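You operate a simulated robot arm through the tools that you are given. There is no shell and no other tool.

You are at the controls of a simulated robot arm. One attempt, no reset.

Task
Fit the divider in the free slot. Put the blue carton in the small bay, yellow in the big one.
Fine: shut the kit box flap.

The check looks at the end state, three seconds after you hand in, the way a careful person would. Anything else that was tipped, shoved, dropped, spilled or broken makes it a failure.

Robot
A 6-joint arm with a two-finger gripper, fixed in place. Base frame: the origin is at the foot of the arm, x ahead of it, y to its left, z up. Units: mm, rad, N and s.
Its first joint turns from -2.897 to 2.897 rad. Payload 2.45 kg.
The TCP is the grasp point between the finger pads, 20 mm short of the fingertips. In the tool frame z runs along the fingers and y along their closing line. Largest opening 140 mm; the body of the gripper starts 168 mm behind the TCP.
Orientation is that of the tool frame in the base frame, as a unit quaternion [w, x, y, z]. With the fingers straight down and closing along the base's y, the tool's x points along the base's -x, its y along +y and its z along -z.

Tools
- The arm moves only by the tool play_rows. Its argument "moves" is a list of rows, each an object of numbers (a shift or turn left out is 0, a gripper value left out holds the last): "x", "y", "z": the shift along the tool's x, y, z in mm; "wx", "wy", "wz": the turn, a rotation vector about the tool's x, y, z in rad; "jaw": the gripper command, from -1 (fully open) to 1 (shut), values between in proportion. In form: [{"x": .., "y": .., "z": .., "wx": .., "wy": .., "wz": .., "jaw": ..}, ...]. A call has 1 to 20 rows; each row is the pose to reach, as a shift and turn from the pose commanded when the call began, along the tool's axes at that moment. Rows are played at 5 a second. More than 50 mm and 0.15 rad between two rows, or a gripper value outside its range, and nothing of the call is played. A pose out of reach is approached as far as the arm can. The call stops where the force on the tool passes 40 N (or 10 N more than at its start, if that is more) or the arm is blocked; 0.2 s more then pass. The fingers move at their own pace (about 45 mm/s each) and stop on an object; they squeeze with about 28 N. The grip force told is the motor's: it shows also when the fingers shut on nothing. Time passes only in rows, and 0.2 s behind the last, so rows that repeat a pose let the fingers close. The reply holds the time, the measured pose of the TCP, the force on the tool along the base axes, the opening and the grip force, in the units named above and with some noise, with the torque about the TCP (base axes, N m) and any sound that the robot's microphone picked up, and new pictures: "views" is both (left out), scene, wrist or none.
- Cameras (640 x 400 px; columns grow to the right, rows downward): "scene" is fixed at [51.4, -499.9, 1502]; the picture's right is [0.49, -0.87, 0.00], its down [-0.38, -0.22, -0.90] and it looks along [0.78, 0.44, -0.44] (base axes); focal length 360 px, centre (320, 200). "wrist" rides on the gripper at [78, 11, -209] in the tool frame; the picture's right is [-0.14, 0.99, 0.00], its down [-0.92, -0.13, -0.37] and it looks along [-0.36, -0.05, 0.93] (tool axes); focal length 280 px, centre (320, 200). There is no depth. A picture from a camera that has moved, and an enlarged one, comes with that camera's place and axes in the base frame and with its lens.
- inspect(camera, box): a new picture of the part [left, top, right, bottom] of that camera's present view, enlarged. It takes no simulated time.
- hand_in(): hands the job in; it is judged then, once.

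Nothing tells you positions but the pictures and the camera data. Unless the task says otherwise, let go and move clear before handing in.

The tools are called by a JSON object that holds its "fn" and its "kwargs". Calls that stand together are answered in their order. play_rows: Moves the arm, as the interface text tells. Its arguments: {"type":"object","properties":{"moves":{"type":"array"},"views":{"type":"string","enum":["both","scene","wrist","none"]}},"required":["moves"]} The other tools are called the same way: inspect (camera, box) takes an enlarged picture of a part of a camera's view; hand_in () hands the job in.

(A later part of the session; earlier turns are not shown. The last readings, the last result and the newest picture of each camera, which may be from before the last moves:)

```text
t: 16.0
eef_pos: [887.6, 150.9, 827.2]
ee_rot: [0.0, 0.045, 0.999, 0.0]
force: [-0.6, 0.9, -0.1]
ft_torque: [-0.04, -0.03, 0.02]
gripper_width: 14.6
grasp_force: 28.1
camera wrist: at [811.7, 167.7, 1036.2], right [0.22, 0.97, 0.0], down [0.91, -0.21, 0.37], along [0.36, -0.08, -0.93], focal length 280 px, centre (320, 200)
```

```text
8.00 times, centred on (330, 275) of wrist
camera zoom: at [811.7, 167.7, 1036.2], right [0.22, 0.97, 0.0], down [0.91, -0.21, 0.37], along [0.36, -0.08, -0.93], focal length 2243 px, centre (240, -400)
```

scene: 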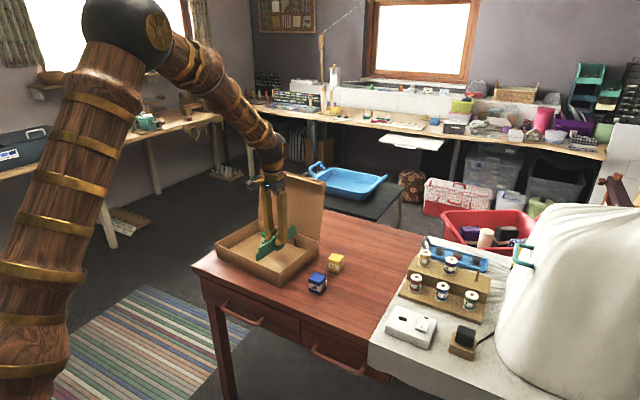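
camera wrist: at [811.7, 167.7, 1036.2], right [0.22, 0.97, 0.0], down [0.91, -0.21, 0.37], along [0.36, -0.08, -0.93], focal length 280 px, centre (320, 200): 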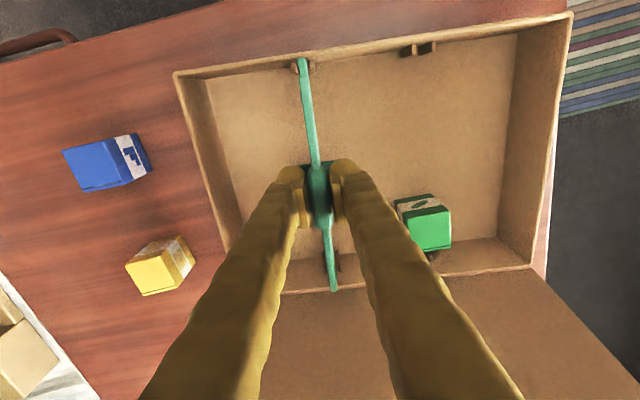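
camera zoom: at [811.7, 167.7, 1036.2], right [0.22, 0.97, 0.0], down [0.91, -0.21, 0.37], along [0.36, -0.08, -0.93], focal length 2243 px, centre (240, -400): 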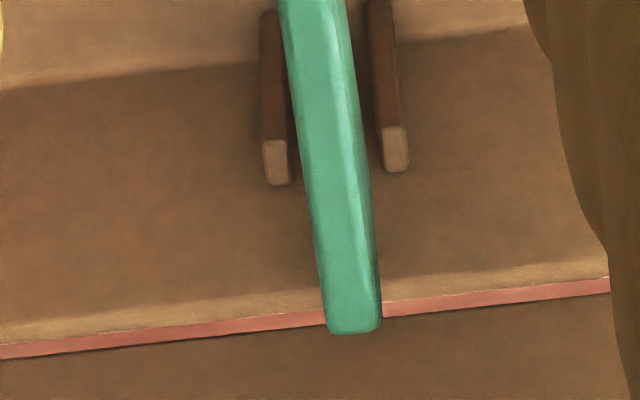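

The plate needs about -0.8 mm in y and +1.2 mm in x to be centred in the slot. I'll apply that, then descend slowly into the ribs while watching the force.

{"fn": "play_rows", "kwargs": {"moves": [{"x": -1.3, "y": -0.75, "jaw": 1}, {"x": -1.3, "y": -0.75}, {"x": -1.3, "y": -0.75, "z": 6}, {"x": -1.3, "y": -0.75, "z": 12}, {"x": -1.3, "y": -0.75, "z": 17}, {"x": -1.3, "y": -0.75, "z": 22}, {"x": -1.3, "y": -0.75, "z": 26}, {"x": -1.3, "y": -0.75, "z": 26}, {"x": -1.3, "y": -0.75, "z": 26}], "views": "both"}}

{"fn": "inspect", "kwargs": {"camera": "wrist", "box": [280, 30, 350, 80]}}

{"fn": "inspect", "kwargs": {"camera": "wrist", "box": [290, 210, 370, 300]}}

{"fn": "inspect", "kwargs": {"camera": "scene", "box": [245, 215, 325, 285]}}

```text
t: 18.0
eef_pos: [889.3, 148.5, 800.5]
ee_rot: [0.0, 0.045, 0.999, 0.001]
force: [-0.1, 0.5, -0.5]
ft_torque: [-0.05, -0.01, 0.01]
gripper_width: 14.5
grasp_force: 28.0
camera wrist: at [812.9, 165.8, 1010.4], right [0.22, 0.97, 0.0], down [0.91, -0.21, 0.37], along [0.36, -0.08, -0.93], focal length 280 px, centre (320, 200)
```

scene: 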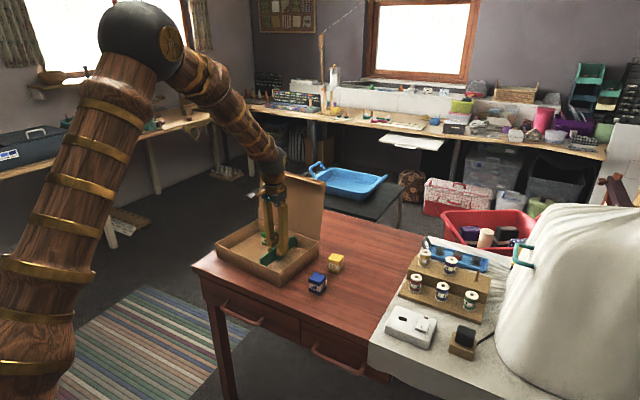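
wrist: 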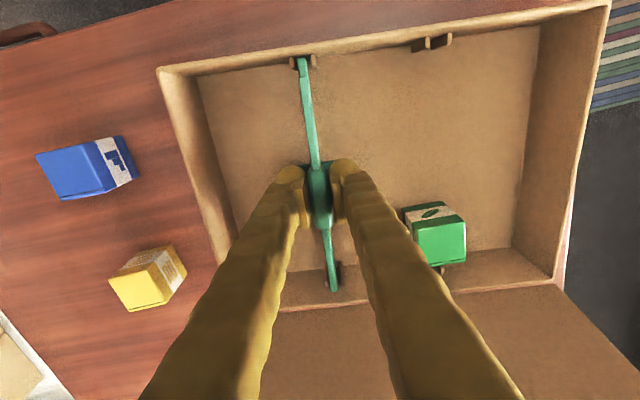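

```text
8.00 times, centred on (315, 55) of wrist
camera zoom: at [812.9, 165.8, 1010.4], right [0.22, 0.97, 0.0], down [0.91, -0.21, 0.37], along [0.36, -0.08, -0.93], focal length 2243 px, centre (360, 1360)
```

zoom: 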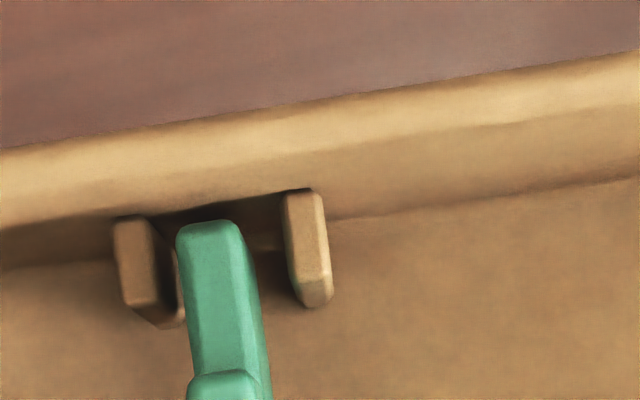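

```text
4.44 times, centred on (330, 255) of wrist
camera zoom: at [812.9, 165.8, 1010.4], right [0.22, 0.97, 0.0], down [0.91, -0.21, 0.37], along [0.36, -0.08, -0.93], focal length 1246 px, centre (276, -44)
```

zoom: 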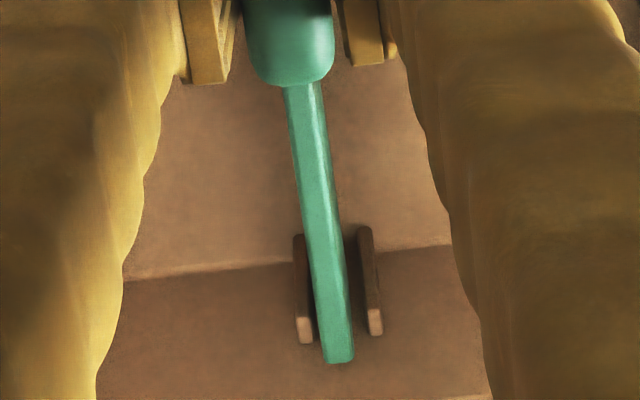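

```text
5.71 times, centred on (285, 250) of scene
camera zoom: at [51.4, -499.9, 1502.0], right [0.49, -0.87, 0.0], down [-0.38, -0.22, -0.9], along [0.78, 0.44, -0.44], focal length 2057 px, centre (520, -86)
```

zoom: 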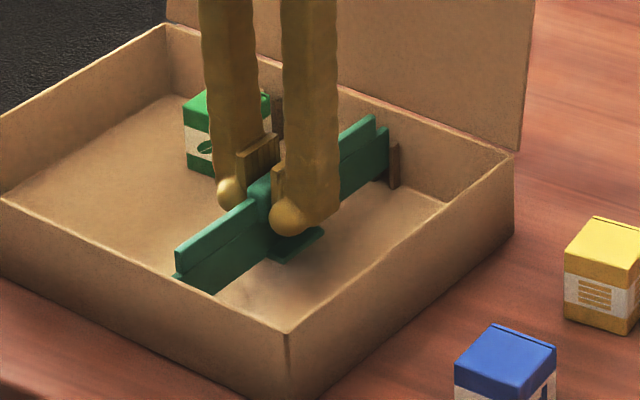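

The divider tab is between the ribs at both ends with no contact force. I'll continue down slowly toward the box floor.

{"fn": "play_rows", "kwargs": {"moves": [{"z": 4, "jaw": 1}, {"z": 8}, {"z": 10}, {"z": 12}, {"z": 12}, {"z": 12}], "views": "none"}}

```text
t: 19.4
eef_pos: [889.2, 148.8, 788.8]
ee_rot: [-0.001, 0.045, 0.999, 0.001]
force: [1.3, -0.6, -1.4]
ft_torque: [-0.01, -0.01, 0.03]
gripper_width: 14.2
grasp_force: 28.3
```

{"fn": "play_rows", "kwargs": {"moves": [{"z": 0.7, "jaw": 1}, {"z": 1.4}, {"z": 2.0}, {"z": 2.0}], "views": "wrist"}}

{"fn": "inspect", "kwargs": {"camera": "scene", "box": [245, 215, 325, 285]}}

```text
t: 20.4
eef_pos: [890.0, 149.4, 787.5]
ee_rot: [0.0, 0.044, 0.999, -0.001]
force: [-0.3, -3.2, 8.9]
ft_torque: [-0.06, 0.07, 0.03]
gripper_width: 14.5
grasp_force: 27.8
camera wrist: at [812.5, 166.4, 996.9], right [0.22, 0.97, 0.0], down [0.91, -0.21, 0.37], along [0.36, -0.08, -0.93], focal length 280 px, centre (320, 200)
```

wrist: 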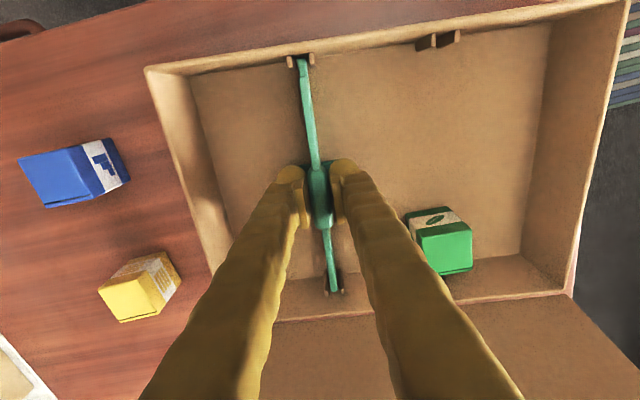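

```text
5.71 times, centred on (285, 250) of scene
camera zoom: at [51.4, -499.9, 1502.0], right [0.49, -0.87, 0.0], down [-0.38, -0.22, -0.9], along [0.78, 0.44, -0.44], focal length 2057 px, centre (520, -86)
```

zoom: 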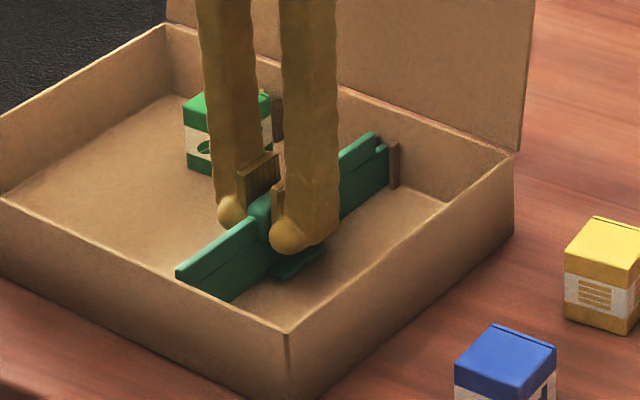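

Contact at about 9 N, so the divider is resting on the floor. I'll check both ends before releasing.

{"fn": "inspect", "kwargs": {"camera": "wrist", "box": [270, 30, 340, 80]}}

{"fn": "inspect", "kwargs": {"camera": "wrist", "box": [290, 220, 370, 320]}}

```text
8.00 times, centred on (305, 55) of wrist
camera zoom: at [812.5, 166.4, 996.9], right [0.22, 0.97, 0.0], down [0.91, -0.21, 0.37], along [0.36, -0.08, -0.93], focal length 2243 px, centre (440, 1360)
```

zoom: 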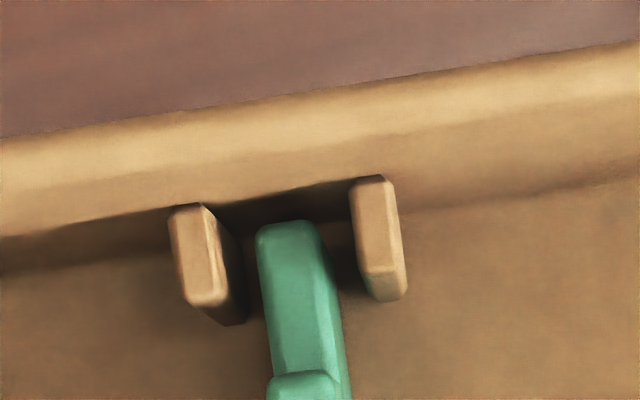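

```text
4.00 times, centred on (330, 270) of wrist
camera zoom: at [812.5, 166.4, 996.9], right [0.22, 0.97, 0.0], down [0.91, -0.21, 0.37], along [0.36, -0.08, -0.93], focal length 1122 px, centre (280, -80)
```

zoom: 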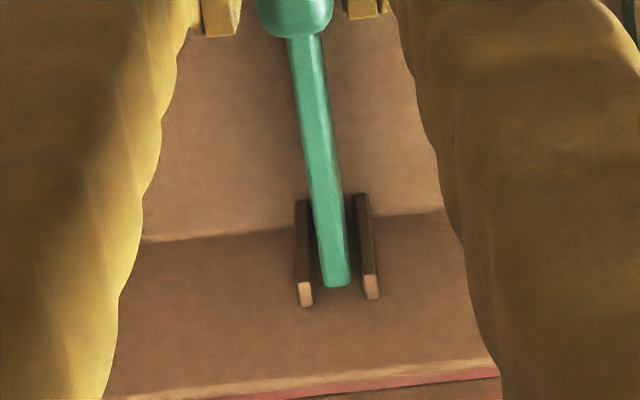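

Both tabs are seated between their ribs. I'll release gently and lift straight up.

{"fn": "play_rows", "kwargs": {"moves": [{"z": -0.5, "jaw": 0.7}, {"z": -0.5, "jaw": 0.43}, {"z": -0.5, "jaw": 0.43}, {"z": -0.5, "jaw": 0.43}, {"z": -8, "jaw": 0.43}, {"z": -20}, {"z": -40}, {"z": -70}, {"z": -110}, {"z": -150}, {"z": -150}], "views": "both"}}

{"fn": "inspect", "kwargs": {"camera": "wrist", "box": [180, 20, 480, 300]}}

{"fn": "inspect", "kwargs": {"camera": "scene", "box": [245, 215, 325, 285]}}

```text
t: 22.8
eef_pos: [890.4, 148.8, 935.8]
ee_rot: [0.0, 0.045, 0.999, 0.0]
force: [0.1, -1.0, -0.2]
ft_torque: [-0.01, -0.04, 0.01]
gripper_width: 39.8
grasp_force: 0.0
camera wrist: at [813.4, 166.1, 1145.5], right [0.22, 0.97, 0.0], down [0.91, -0.21, 0.37], along [0.36, -0.08, -0.93], focal length 280 px, centre (320, 200)
```

scene: 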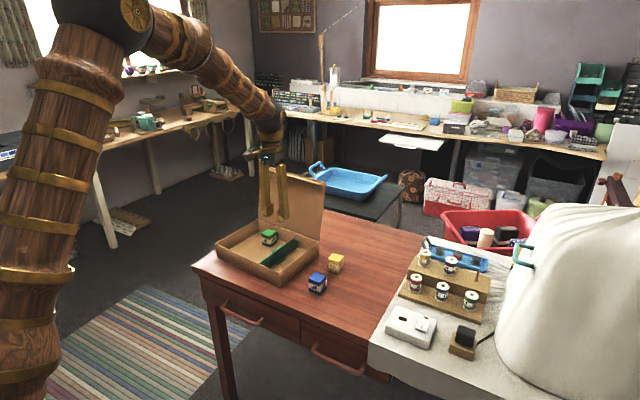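
wrist: 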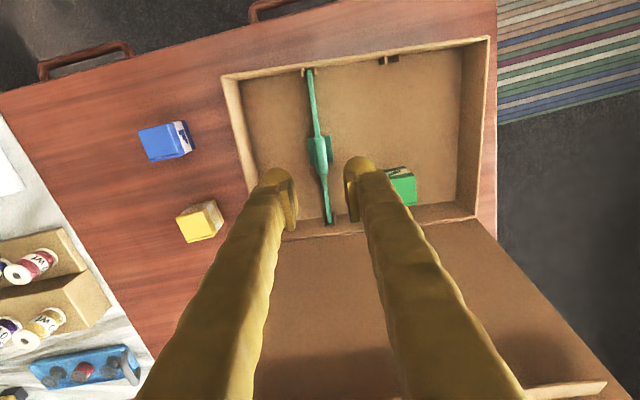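

```text
1.43 times, centred on (330, 160) of wrist
camera zoom: at [813.4, 166.1, 1145.5], right [0.22, 0.97, 0.0], down [0.91, -0.21, 0.37], along [0.36, -0.08, -0.93], focal length 401 px, centre (306, 257)
```

zoom: 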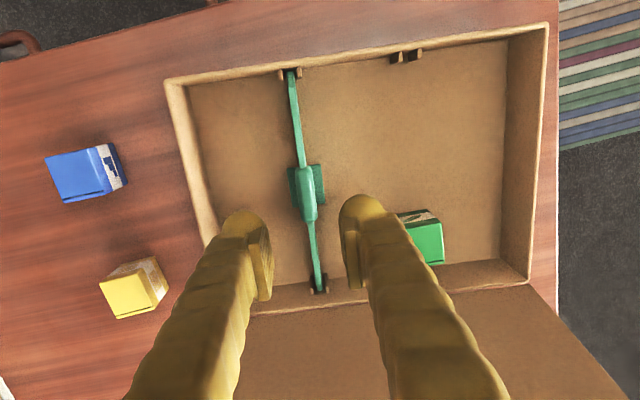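

```text
5.71 times, centred on (285, 250) of scene
camera zoom: at [51.4, -499.9, 1502.0], right [0.49, -0.87, 0.0], down [-0.38, -0.22, -0.9], along [0.78, 0.44, -0.44], focal length 2057 px, centre (520, -86)
```

zoom: 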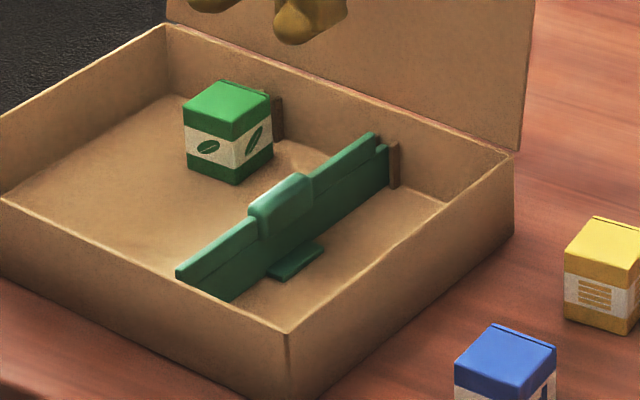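

The divider stands correctly in the free slot. Next is the blue carton at about (828,-48), so I'll move above it with the jaws partly open.

{"fn": "play_rows", "kwargs": {"moves": [{"x": 9, "y": -40, "jaw": 0.0}, {"x": 18, "y": -80, "wz": -0.02}, {"x": 27, "y": -120, "z": 6, "wz": -0.04}, {"x": 36, "y": -160, "z": 15, "wz": -0.055, "jaw": -0.143}, {"x": 44.5, "y": -201.6, "z": 25, "wz": -0.055}, {"x": 44.5, "y": -201.6, "z": 36, "wz": -0.055}, {"x": 44.5, "y": -201.6, "z": 36, "wz": -0.055}, {"x": 44.5, "y": -201.6, "z": 36, "wz": -0.055}], "views": "wrist"}}

{"fn": "inspect", "kwargs": {"camera": "wrist", "box": [240, 120, 400, 240]}}

```text
t: 24.6
eef_pos: [829.0, -48.0, 901.4]
ee_rot: [0.001, 0.017, 1.0, 0.001]
force: [0.3, -0.4, -0.4]
ft_torque: [0.02, -0.01, 0.0]
gripper_width: 80.1
grasp_force: 0.1
camera wrist: at [751.6, -35.8, 1111.3], right [0.17, 0.99, 0.0], down [0.92, -0.16, 0.37], along [0.36, -0.06, -0.93], focal length 280 px, centre (320, 200)
```

wrist: 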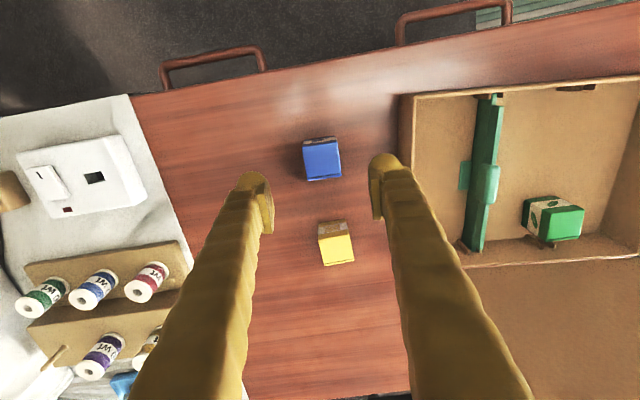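

```text
3.33 times, centred on (320, 180) of wrist
camera zoom: at [751.6, -35.8, 1111.3], right [0.17, 0.99, 0.0], down [0.92, -0.16, 0.37], along [0.36, -0.06, -0.93], focal length 935 px, centre (320, 267)
```

zoom: 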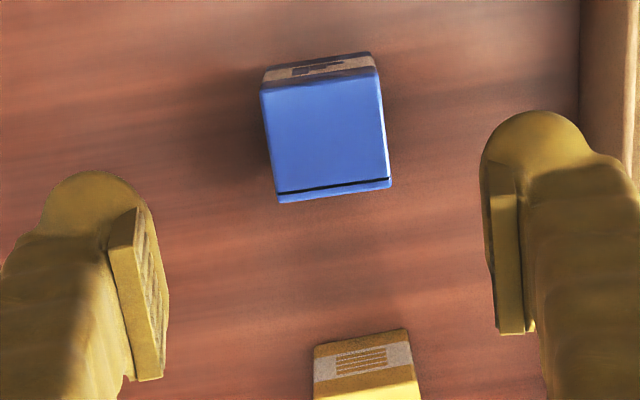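

The blue carton's top centre is at about (828.5,-47) with yaw about -2.3°, matching the tool. I'll descend, close on it and check.

{"fn": "play_rows", "kwargs": {"moves": [{"y": 1, "z": 30}, {"y": 1, "z": 60}, {"y": 1, "z": 90}, {"y": 1, "z": 110}, {"y": 1, "z": 120}, {"y": 1, "z": 124}, {"y": 1, "z": 124}, {"y": 1, "z": 124, "jaw": 0.2}, {"y": 1, "z": 124, "jaw": 1}, {"y": 1, "z": 124, "jaw": 1}, {"y": 1, "z": 124, "jaw": 1}, {"y": 1, "z": 124, "jaw": 1}], "views": "both"}}

```text
t: 27.2
eef_pos: [827.2, -47.8, 776.3]
ee_rot: [0.0, 0.016, 1.0, 0.0]
force: [-0.1, 0.3, 0.5]
ft_torque: [0.0, 0.0, 0.03]
gripper_width: 40.6
grasp_force: 27.5
camera wrist: at [749.5, -33.9, 985.9], right [0.17, 0.99, 0.0], down [0.92, -0.16, 0.37], along [0.36, -0.06, -0.93], focal length 280 px, centre (320, 200)
```

scene: 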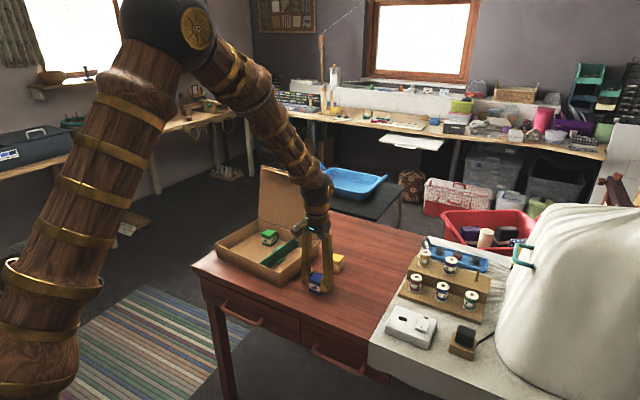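
wrist: 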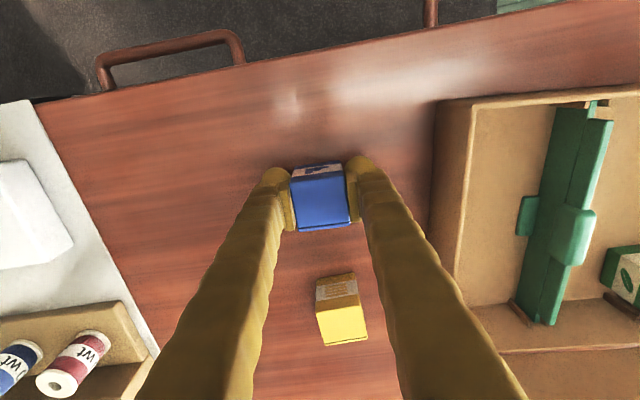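

The blue carton is gripped (40.6 mm). I'll lift it and carry it over the small bay, to about (838,105), between the right wall and the divider.

{"fn": "play_rows", "kwargs": {"moves": [{"z": -10, "jaw": 1}, {"z": -35}, {"z": -70}, {"z": -100}, {"x": -1, "y": 40, "z": -105}, {"x": -2, "y": 80, "z": -105, "wz": 0.02}, {"x": -3, "y": 120, "z": -105, "wz": 0.04}, {"x": -4.3, "y": 152.2, "z": -105, "wz": 0.058}, {"x": -4.3, "y": 152.2, "z": -105, "wz": 0.058}, {"x": -4.3, "y": 152.2, "z": -105, "wz": 0.058}], "views": "both"}}

{"fn": "inspect", "kwargs": {"camera": "wrist", "box": [220, 80, 460, 280]}}

```text
t: 29.4
eef_pos: [837.4, 105.7, 880.6]
ee_rot: [0.0, 0.045, 0.999, 0.0]
force: [-0.3, 0.3, 0.1]
ft_torque: [-0.01, 0.0, -0.02]
gripper_width: 40.7
grasp_force: 28.0
camera wrist: at [760.7, 122.3, 1090.5], right [0.23, 0.97, 0.0], down [0.91, -0.21, 0.37], along [0.36, -0.08, -0.93], focal length 280 px, centre (320, 200)
```

scene: 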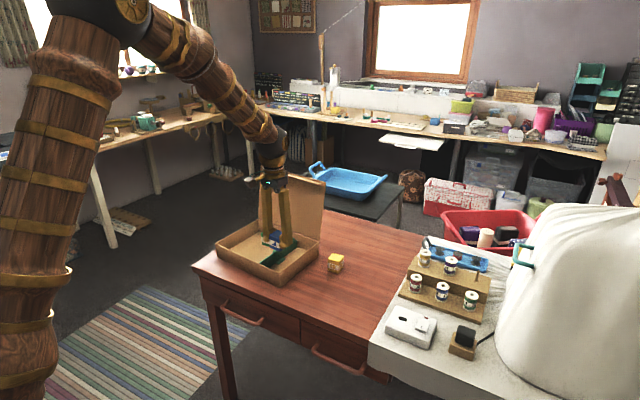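
wrist: 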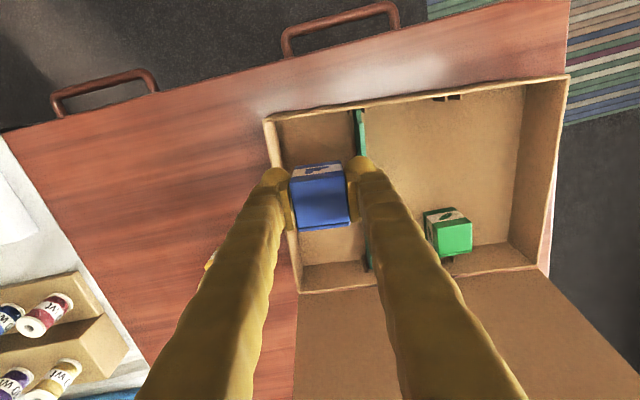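

```text
2.00 times, centred on (340, 180) of wrist
camera zoom: at [760.7, 122.3, 1090.5], right [0.23, 0.97, 0.0], down [0.91, -0.21, 0.37], along [0.36, -0.08, -0.93], focal length 561 px, centre (280, 240)
```

zoom: 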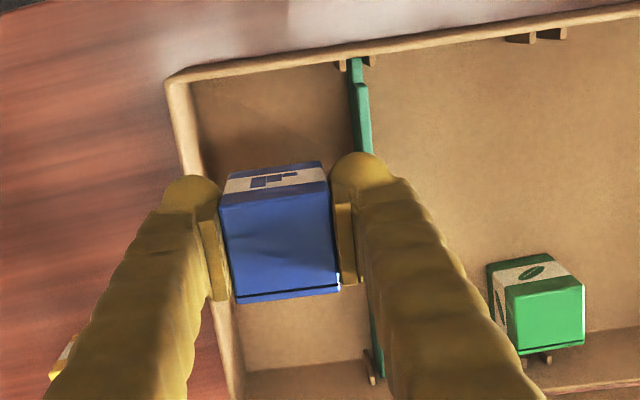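

The bay is tight for the finger bulges if the jaws close along y. I'll turn the tool 90° in the air so the fingers lie along the bay's long direction.

{"fn": "play_rows", "kwargs": {"moves": [{"x": -1, "wz": -0.13, "jaw": 1}, {"x": -2, "wz": -0.26}, {"x": -3, "wz": -0.39}, {"x": -4, "wz": -0.52}, {"x": -5, "wz": -0.65}, {"x": -6, "wz": -0.78}, {"x": -7, "wz": -0.91}, {"x": -8, "wz": -1.04}, {"x": -8.5, "wz": -1.17}, {"x": -8.5, "wz": -1.3}, {"x": -8.5, "wz": -1.43}, {"x": -8.5, "wz": -1.567}, {"x": -8.5, "wz": -1.567}, {"x": -8.5, "wz": -1.567}, {"x": -8.5, "wz": -1.567}], "views": "both"}}

{"fn": "inspect", "kwargs": {"camera": "wrist", "box": [220, 80, 460, 280]}}

{"fn": "inspect", "kwargs": {"camera": "scene", "box": [215, 180, 335, 290]}}

```text
t: 32.6
eef_pos: [844.8, 104.7, 881.8]
ee_rot: [0.001, -0.673, 0.74, 0.0]
force: [0.6, -0.2, -1.4]
ft_torque: [0.0, 0.0, -0.04]
gripper_width: 40.9
grasp_force: 28.2
camera wrist: at [827.4, 27.4, 1091.8], right [-0.97, 0.23, 0.0], down [0.21, 0.9, 0.37], along [0.08, 0.36, -0.93], focal length 280 px, centre (320, 200)
```

scene: 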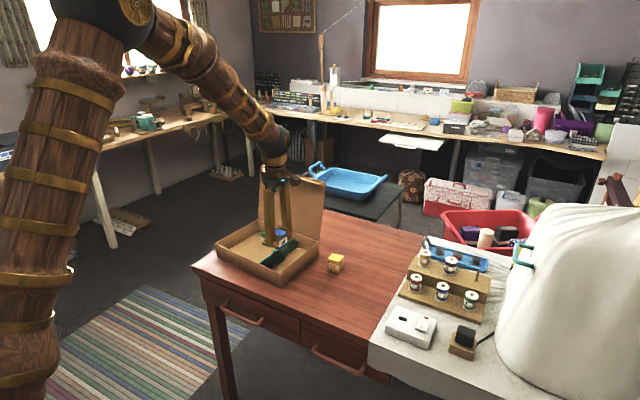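
wrist: 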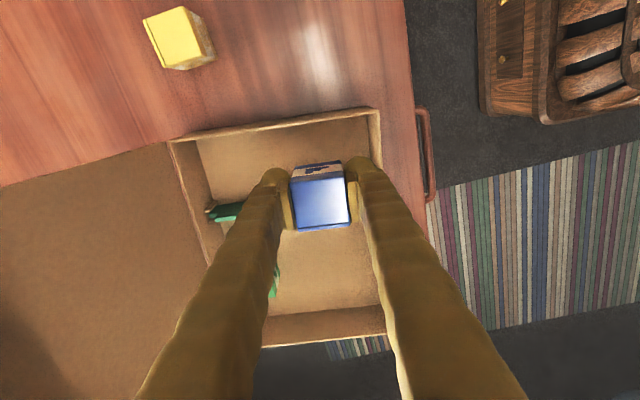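

```text
2.00 times, centred on (340, 180) of wrist
camera zoom: at [827.4, 27.4, 1091.8], right [-0.97, 0.23, 0.0], down [0.21, 0.9, 0.37], along [0.08, 0.36, -0.93], focal length 561 px, centre (280, 240)
```

zoom: 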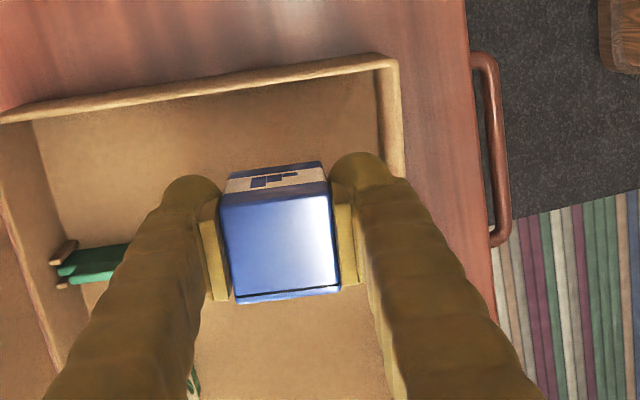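

```text
3.64 times, centred on (275, 235) of scene
camera zoom: at [51.4, -499.9, 1502.0], right [0.49, -0.87, 0.0], down [-0.38, -0.22, -0.9], along [0.78, 0.44, -0.44], focal length 1309 px, centre (484, 73)
```

zoom: 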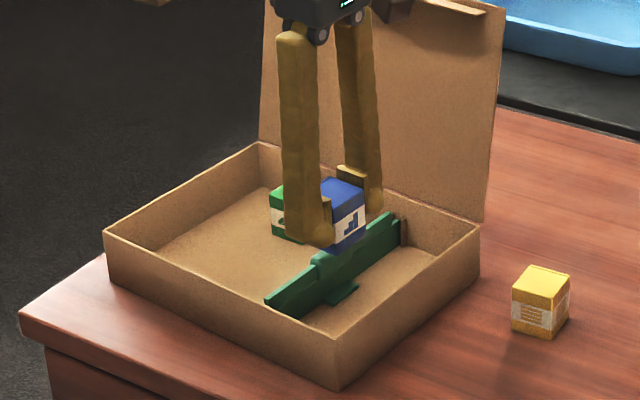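

The carton is turned and clear, with the fingers along the bay's length. I'll lower it into the small bay.

{"fn": "play_rows", "kwargs": {"moves": [{"z": 20, "jaw": 1}, {"z": 40}, {"z": 60}, {"z": 75}, {"z": 85}, {"z": 92}, {"z": 96}, {"z": 96}, {"z": 96}], "views": "both"}}

{"fn": "inspect", "kwargs": {"camera": "scene", "box": [225, 210, 325, 290]}}

```text
t: 34.6
eef_pos: [845.3, 103.6, 786.9]
ee_rot: [-0.001, -0.674, 0.739, 0.001]
force: [0.4, -0.8, -0.4]
ft_torque: [0.02, -0.01, -0.01]
gripper_width: 40.5
grasp_force: 28.1
camera wrist: at [827.8, 26.7, 995.4], right [-0.97, 0.23, 0.0], down [0.21, 0.9, 0.37], along [0.09, 0.36, -0.93], focal length 280 px, centre (320, 200)
```

scene: 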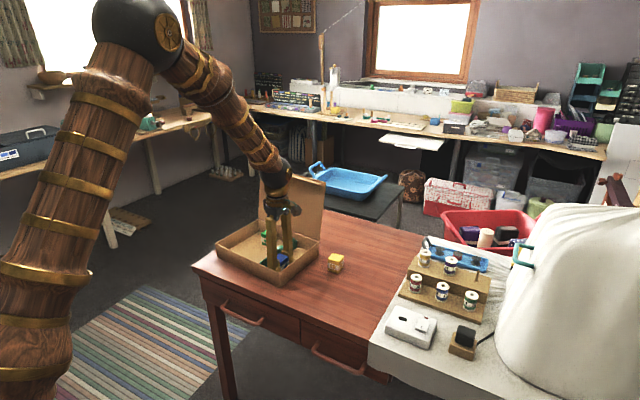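
wrist: 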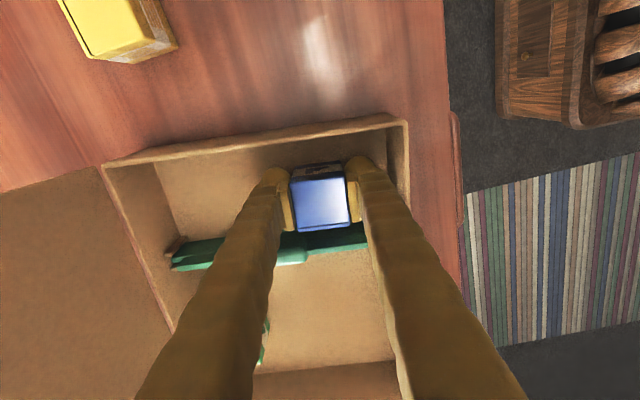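

```text
5.00 times, centred on (275, 250) of scene
camera zoom: at [51.4, -499.9, 1502.0], right [0.49, -0.87, 0.0], down [-0.38, -0.22, -0.9], along [0.78, 0.44, -0.44], focal length 1800 px, centre (545, -50)
```

zoom: 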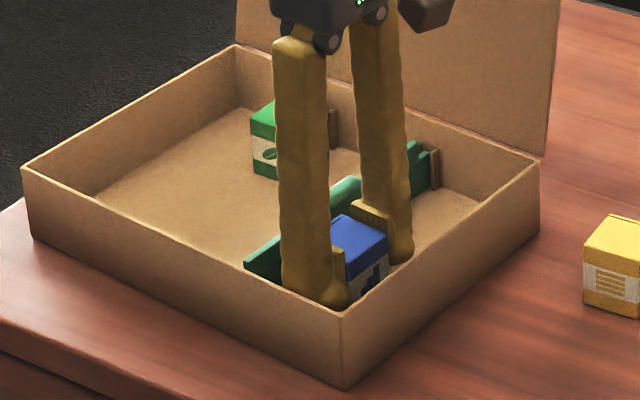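

{"fn": "play_rows", "kwargs": {"moves": [{"z": 2, "jaw": 1}, {"z": 4}, {"z": 5}, {"z": 6}, {"z": 6}], "views": "none"}}

```text
t: 35.8
eef_pos: [844.7, 104.8, 779.6]
ee_rot: [0.0, -0.673, 0.74, 0.0]
force: [-7.9, -3.0, 24.8]
ft_torque: [-0.04, 0.22, 0.01]
gripper_width: 40.7
grasp_force: 28.1
```

The carton is on the bay floor (contact about 25 N). I'll back off 1 mm, open a little and lift clear.

{"fn": "play_rows", "kwargs": {"moves": [{"z": -0.7, "jaw": 1}, {"z": -1, "jaw": 0.3}, {"z": -1, "jaw": 0.22}, {"z": -1, "jaw": 0.22}, {"z": -1, "jaw": 0.22}, {"z": -10}, {"z": -25}, {"z": -50}, {"z": -80}, {"z": -115}, {"z": -150}, {"z": -150}], "views": "both"}}

{"fn": "inspect", "kwargs": {"camera": "scene", "box": [225, 210, 325, 290]}}

{"fn": "inspect", "kwargs": {"camera": "wrist", "box": [150, 80, 450, 320]}}

```text
t: 38.4
eef_pos: [843.7, 104.6, 929.1]
ee_rot: [0.0, -0.672, 0.74, 0.0]
force: [0.4, -0.2, 0.0]
ft_torque: [-0.01, 0.0, 0.02]
gripper_width: 54.7
grasp_force: 0.0
camera wrist: at [825.8, 26.7, 1138.6], right [-0.97, 0.23, 0.0], down [0.21, 0.9, 0.37], along [0.08, 0.36, -0.93], focal length 280 px, centre (320, 200)
```

scene: 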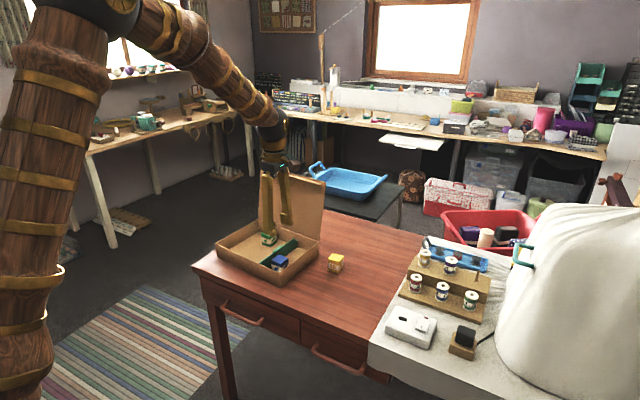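
wrist: 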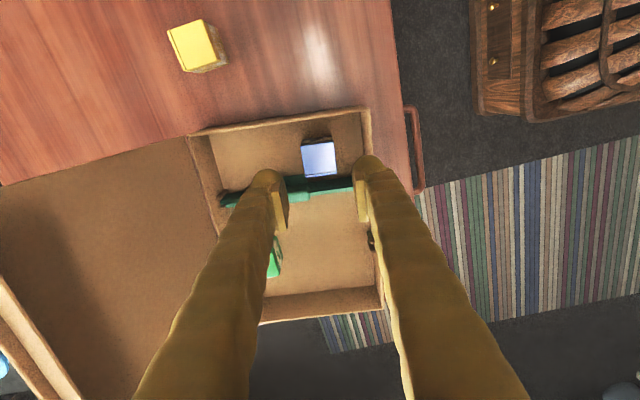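

```text
5.00 times, centred on (275, 250) of scene
camera zoom: at [51.4, -499.9, 1502.0], right [0.49, -0.87, 0.0], down [-0.38, -0.22, -0.9], along [0.78, 0.44, -0.44], focal length 1800 px, centre (545, -50)
```

zoom: 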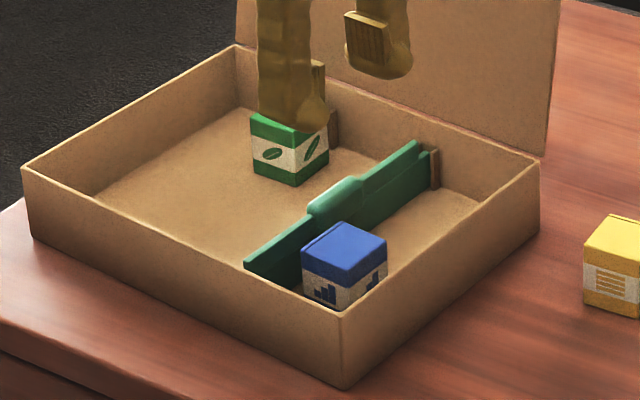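

```text
1.67 times, centred on (300, 200) of wrist
camera zoom: at [825.8, 26.7, 1138.6], right [-0.97, 0.23, 0.0], down [0.21, 0.9, 0.37], along [0.08, 0.36, -0.93], focal length 467 px, centre (353, 200)
```

zoom: 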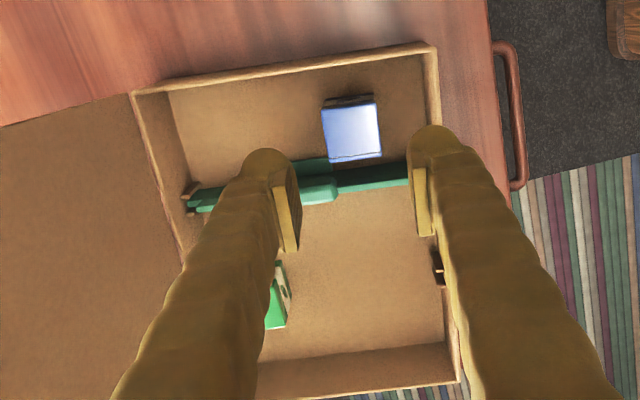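

Blue sits in the small bay. Next is yellow, near (946,-46): I'll move above it in the current orientation and look.

{"fn": "inspect", "kwargs": {"camera": "wrist", "box": [150, 0, 250, 90]}}

```text
4.44 times, centred on (200, 45) of wrist
camera zoom: at [825.8, 26.7, 1138.6], right [-0.97, 0.23, 0.0], down [0.21, 0.9, 0.37], along [0.08, 0.36, -0.93], focal length 1246 px, centre (853, 889)
```

zoom: 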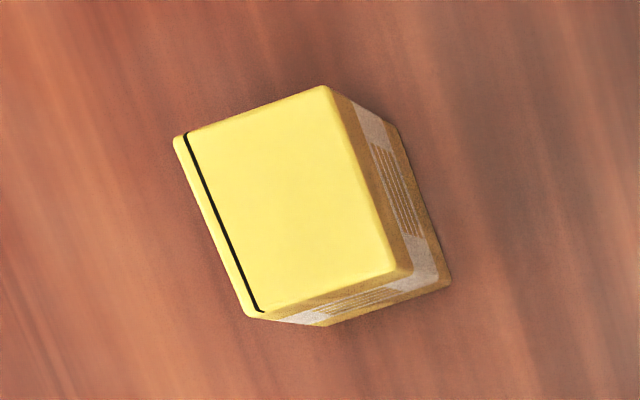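

{"fn": "play_rows", "kwargs": {"moves": [{"x": 28, "y": -24, "wz": -0.03, "jaw": -0.143}, {"x": 57, "y": -48, "wz": -0.06}, {"x": 85, "y": -72, "wz": -0.09}, {"x": 113, "y": -96, "wz": -0.12}, {"x": 141.3, "y": -120.1, "wz": -0.141, "z": 10}, {"x": 141.3, "y": -120.1, "wz": -0.141, "z": 29}, {"x": 141.3, "y": -120.1, "wz": -0.141, "z": 29}, {"x": 141.3, "y": -120.1, "wz": -0.141, "z": 29}], "views": "both"}}

{"fn": "inspect", "kwargs": {"camera": "wrist", "box": [240, 120, 400, 240]}}

```text
t: 40.2
eef_pos: [952.1, -46.0, 900.0]
ee_rot: [0.0, 0.723, -0.69, 0.0]
force: [0.1, 0.7, -1.2]
ft_torque: [-0.01, 0.0, 0.0]
gripper_width: 79.9
grasp_force: 0.0
camera wrist: at [945.3, -125.8, 1109.7], right [-1.0, 0.09, 0.0], down [0.09, 0.93, 0.37], along [0.03, 0.37, -0.93], focal length 280 px, centre (320, 200)
```

scene: 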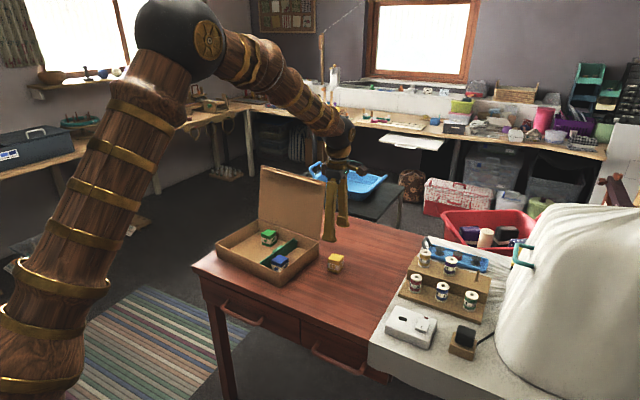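
wrist: 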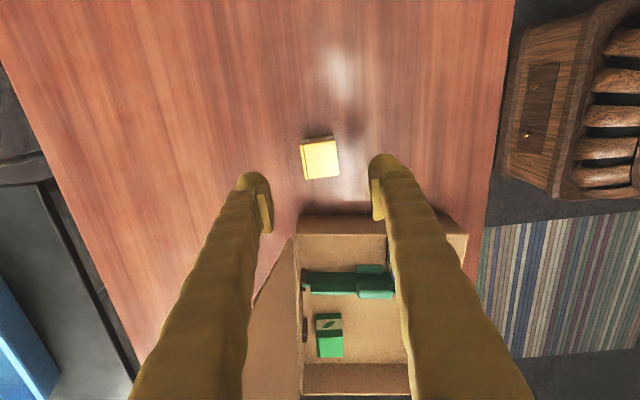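

```text
3.33 times, centred on (320, 180) of wrist
camera zoom: at [945.3, -125.8, 1109.7], right [-1.0, 0.09, 0.0], down [0.09, 0.93, 0.37], along [0.03, 0.37, -0.93], focal length 935 px, centre (320, 267)
```

zoom: 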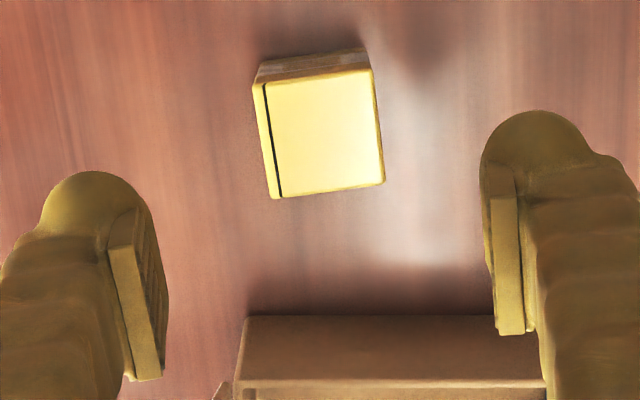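

The yellow carton is centred in the closing direction and about 3 mm nearer -y. I'll correct that, descend and grip.

{"fn": "play_rows", "kwargs": {"moves": [{"x": 3, "z": 30}, {"x": 3, "z": 60}, {"x": 3, "z": 90}, {"x": 3, "z": 110}, {"x": 3, "z": 119}, {"x": 3, "z": 123}, {"x": 3, "z": 123}, {"x": 3, "z": 123, "jaw": 0.2}, {"x": 3, "z": 123, "jaw": 1}, {"x": 3, "z": 123, "jaw": 1}, {"x": 3, "z": 123, "jaw": 1}, {"x": 3, "z": 123, "jaw": 1}], "views": "both"}}

```text
t: 42.8
eef_pos: [950.4, -48.9, 776.8]
ee_rot: [0.0, 0.723, -0.69, 0.0]
force: [0.3, 0.6, 0.9]
ft_torque: [0.02, 0.04, -0.03]
gripper_width: 40.7
grasp_force: 28.4
camera wrist: at [943.9, -128.8, 986.8], right [-1.0, 0.09, 0.0], down [0.09, 0.93, 0.37], along [0.03, 0.37, -0.93], focal length 280 px, centre (320, 200)
```

scene: 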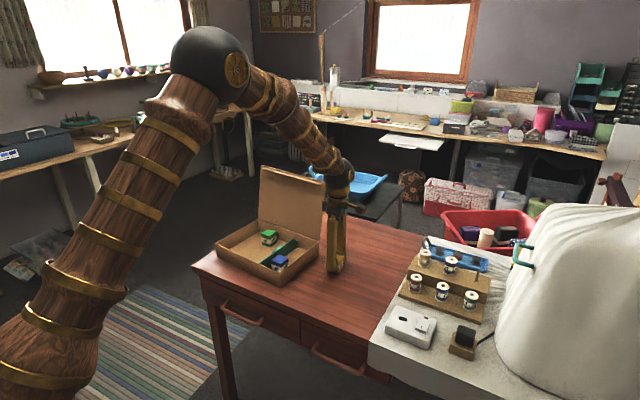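
wrist: 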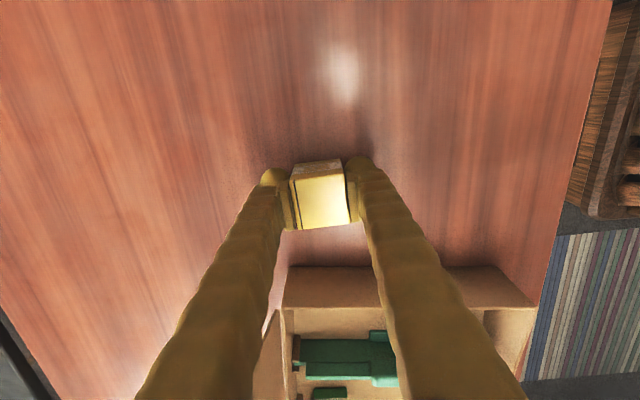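

The yellow carton is gripped. I'll lift it, bring it back in x, then carry it over the big bay to about (860,205).

{"fn": "play_rows", "kwargs": {"moves": [{"z": -10, "jaw": 1}, {"z": -40}, {"z": -75}, {"z": -110}, {"x": -2, "y": 45, "z": -112}, {"x": -4.2, "y": 89.9, "z": -112, "wz": 0.02}, {"x": -46, "y": 88, "z": -112, "wz": 0.05}, {"x": -90, "y": 86, "z": -112, "wz": 0.08}, {"x": -134, "y": 84, "z": -112, "wz": 0.11}, {"x": -178, "y": 82, "z": -112, "wz": 0.141}, {"x": -220, "y": 80, "z": -112, "wz": 0.141}, {"x": -257.9, "y": 78, "z": -112, "wz": 0.141}, {"x": -257.9, "y": 78, "z": -112, "wz": 0.141}, {"x": -257.9, "y": 78, "z": -112, "wz": 0.141}], "views": "both"}}

{"fn": "inspect", "kwargs": {"camera": "wrist", "box": [180, 60, 460, 320]}}

{"fn": "inspect", "kwargs": {"camera": "scene", "box": [215, 190, 335, 290]}}

```text
t: 45.8
eef_pos: [862.8, 202.0, 888.4]
ee_rot: [0.0, -0.673, 0.74, 0.0]
force: [-0.7, -0.1, -0.5]
ft_torque: [-0.02, 0.01, 0.01]
gripper_width: 40.6
grasp_force: 28.1
camera wrist: at [845.1, 124.7, 1097.9], right [-0.97, 0.23, 0.0], down [0.21, 0.9, 0.37], along [0.09, 0.36, -0.93], focal length 280 px, centre (320, 200)
```

scene: 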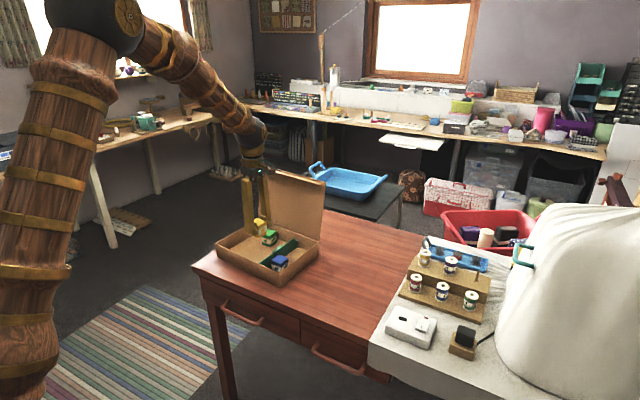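
wrist: 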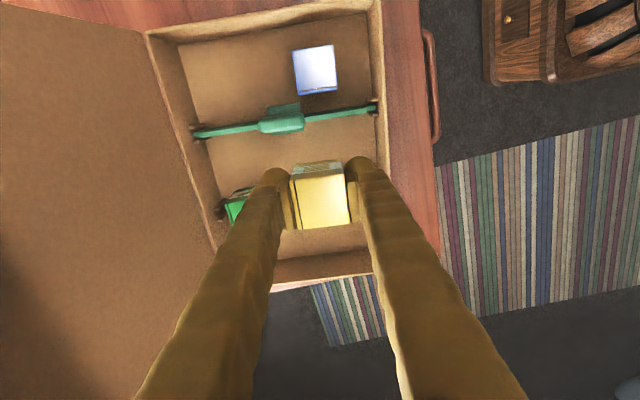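

```text
1.54 times, centred on (320, 190) of wrist
camera zoom: at [845.1, 124.7, 1097.9], right [-0.97, 0.23, 0.0], down [0.21, 0.9, 0.37], along [0.09, 0.36, -0.93], focal length 431 px, centre (320, 215)
```

zoom: 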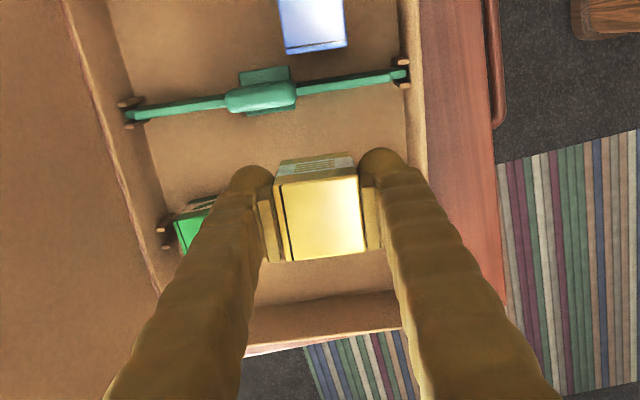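

```text
4.00 times, centred on (275, 240) of scene
camera zoom: at [51.4, -499.9, 1502.0], right [0.49, -0.87, 0.0], down [-0.38, -0.22, -0.9], along [0.78, 0.44, -0.44], focal length 1440 px, centre (500, 40)
```

zoom: 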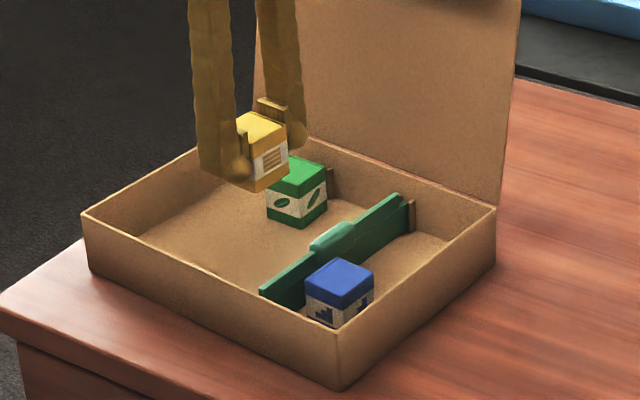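

Yellow is over the big bay with good clearance to green, the divider and the walls. Lowering it now.

{"fn": "play_rows", "kwargs": {"moves": [{"z": 20, "jaw": 1}, {"z": 45}, {"z": 65}, {"z": 80}, {"z": 90}, {"z": 97}, {"z": 101}, {"z": 101}, {"z": 101}], "views": "both"}}

{"fn": "inspect", "kwargs": {"camera": "scene", "box": [225, 200, 325, 290]}}

```text
t: 47.8
eef_pos: [861.8, 203.9, 788.6]
ee_rot: [0.0, -0.673, 0.739, 0.001]
force: [0.2, -0.2, -0.6]
ft_torque: [0.0, 0.0, -0.02]
gripper_width: 40.3
grasp_force: 27.7
camera wrist: at [844.1, 126.5, 998.2], right [-0.97, 0.23, 0.0], down [0.21, 0.9, 0.37], along [0.08, 0.36, -0.93], focal length 280 px, centre (320, 200)
```

scene: 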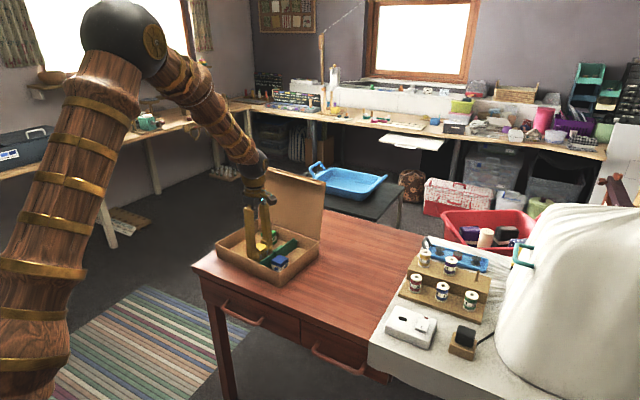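
wrist: 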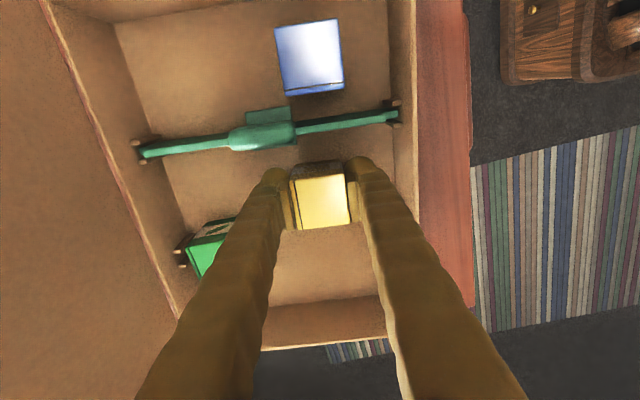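

```text
4.44 times, centred on (275, 245) of scene
camera zoom: at [51.4, -499.9, 1502.0], right [0.49, -0.87, 0.0], down [-0.38, -0.22, -0.9], along [0.78, 0.44, -0.44], focal length 1600 px, centre (520, 0)
```

zoom: 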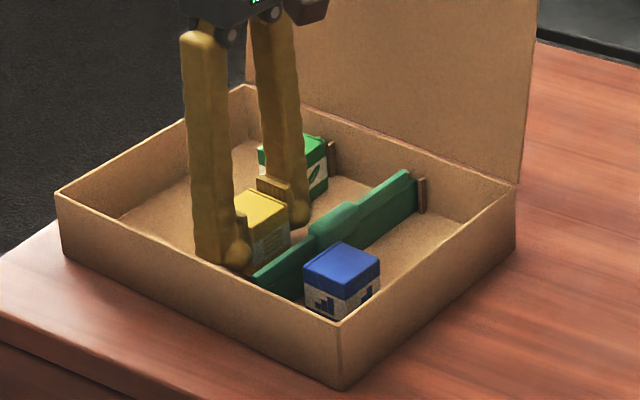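

{"fn": "play_rows", "kwargs": {"moves": [{"z": 2, "jaw": 1}, {"z": 4}, {"z": 5.5}, {"z": 6.5}, {"z": 6.5}], "views": "none"}}

```text
t: 49.0
eef_pos: [861.1, 203.2, 781.6]
ee_rot: [0.0, -0.673, 0.74, 0.0]
force: [-0.7, 0.7, -0.4]
ft_torque: [0.04, 0.02, 0.01]
gripper_width: 40.7
grasp_force: 27.9
```

{"fn": "play_rows", "kwargs": {"moves": [{"z": 0.6, "jaw": 1}, {"z": 1.2}, {"z": 1.2}], "views": "none"}}

```text
t: 49.8
eef_pos: [861.4, 205.2, 781.1]
ee_rot: [0.0, -0.674, 0.739, 0.001]
force: [-1.1, 0.6, 0.9]
ft_torque: [0.0, 0.02, 0.02]
gripper_width: 40.9
grasp_force: 27.5
```

{"fn": "play_rows", "kwargs": {"moves": [{"z": 0.5, "jaw": 1}, {"z": 1.0}, {"z": 1.0}], "views": "none"}}

```text
t: 50.6
eef_pos: [861.6, 205.2, 779.7]
ee_rot: [0.0, -0.673, 0.739, 0.0]
force: [-7.8, 0.0, 23.6]
ft_torque: [0.01, 0.25, 0.03]
gripper_width: 40.5
grasp_force: 27.5
```

Yellow is on the floor of the big bay. I'll release it and lift away.

{"fn": "play_rows", "kwargs": {"moves": [{"z": -0.7, "jaw": 1}, {"z": -1, "jaw": 0.3}, {"z": -1, "jaw": 0.22}, {"z": -1, "jaw": 0.22}, {"z": -1, "jaw": 0.22}, {"z": -10}, {"z": -25}, {"z": -50}, {"z": -80}, {"z": -115}, {"z": -160}, {"z": -200}, {"z": -240}, {"z": -270}, {"z": -270}], "views": "both"}}

{"fn": "inspect", "kwargs": {"camera": "scene", "box": [210, 150, 340, 290]}}

{"fn": "inspect", "kwargs": {"camera": "wrist", "box": [150, 40, 450, 320]}}

```text
t: 53.8
eef_pos: [860.0, 204.8, 1049.5]
ee_rot: [0.0, -0.673, 0.739, 0.001]
force: [-0.4, 1.2, -0.3]
ft_torque: [0.03, -0.01, 0.0]
gripper_width: 54.6
grasp_force: 0.1
camera wrist: at [842.9, 127.5, 1259.1], right [-0.97, 0.23, 0.0], down [0.21, 0.9, 0.37], along [0.09, 0.36, -0.93], focal length 280 px, centre (320, 200)
```

scene: 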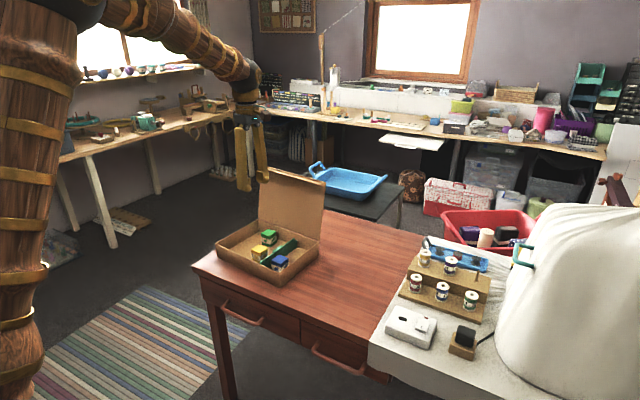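
wrist: 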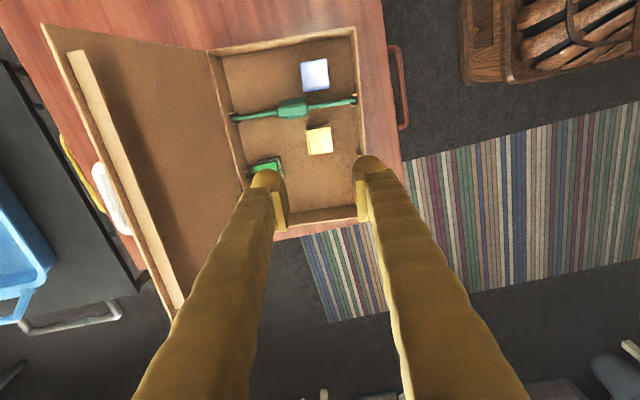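

```text
2.86 times, centred on (275, 220) of scene
camera zoom: at [51.4, -499.9, 1502.0], right [0.49, -0.87, 0.0], down [-0.38, -0.22, -0.9], along [0.78, 0.44, -0.44], focal length 1029 px, centre (449, 143)
```

zoom: 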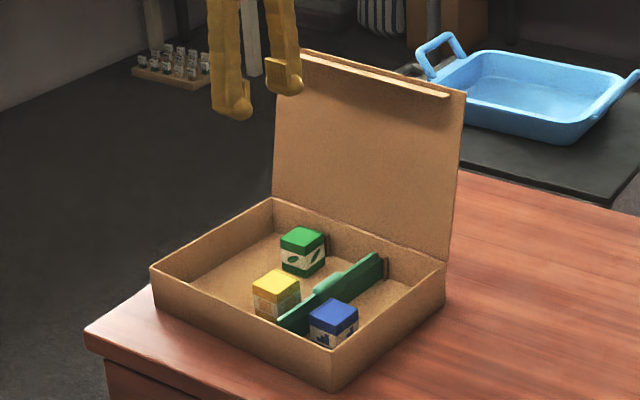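

```text
1.43 times, centred on (300, 180) of wrist
camera zoom: at [842.9, 127.5, 1259.1], right [-0.97, 0.23, 0.0], down [0.21, 0.9, 0.37], along [0.09, 0.36, -0.93], focal length 401 px, centre (349, 229)
```

zoom: 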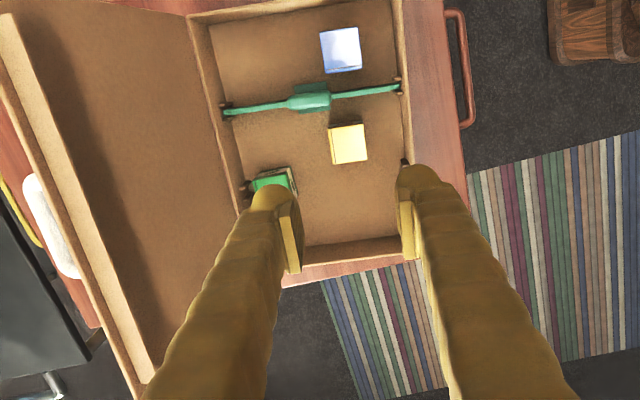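

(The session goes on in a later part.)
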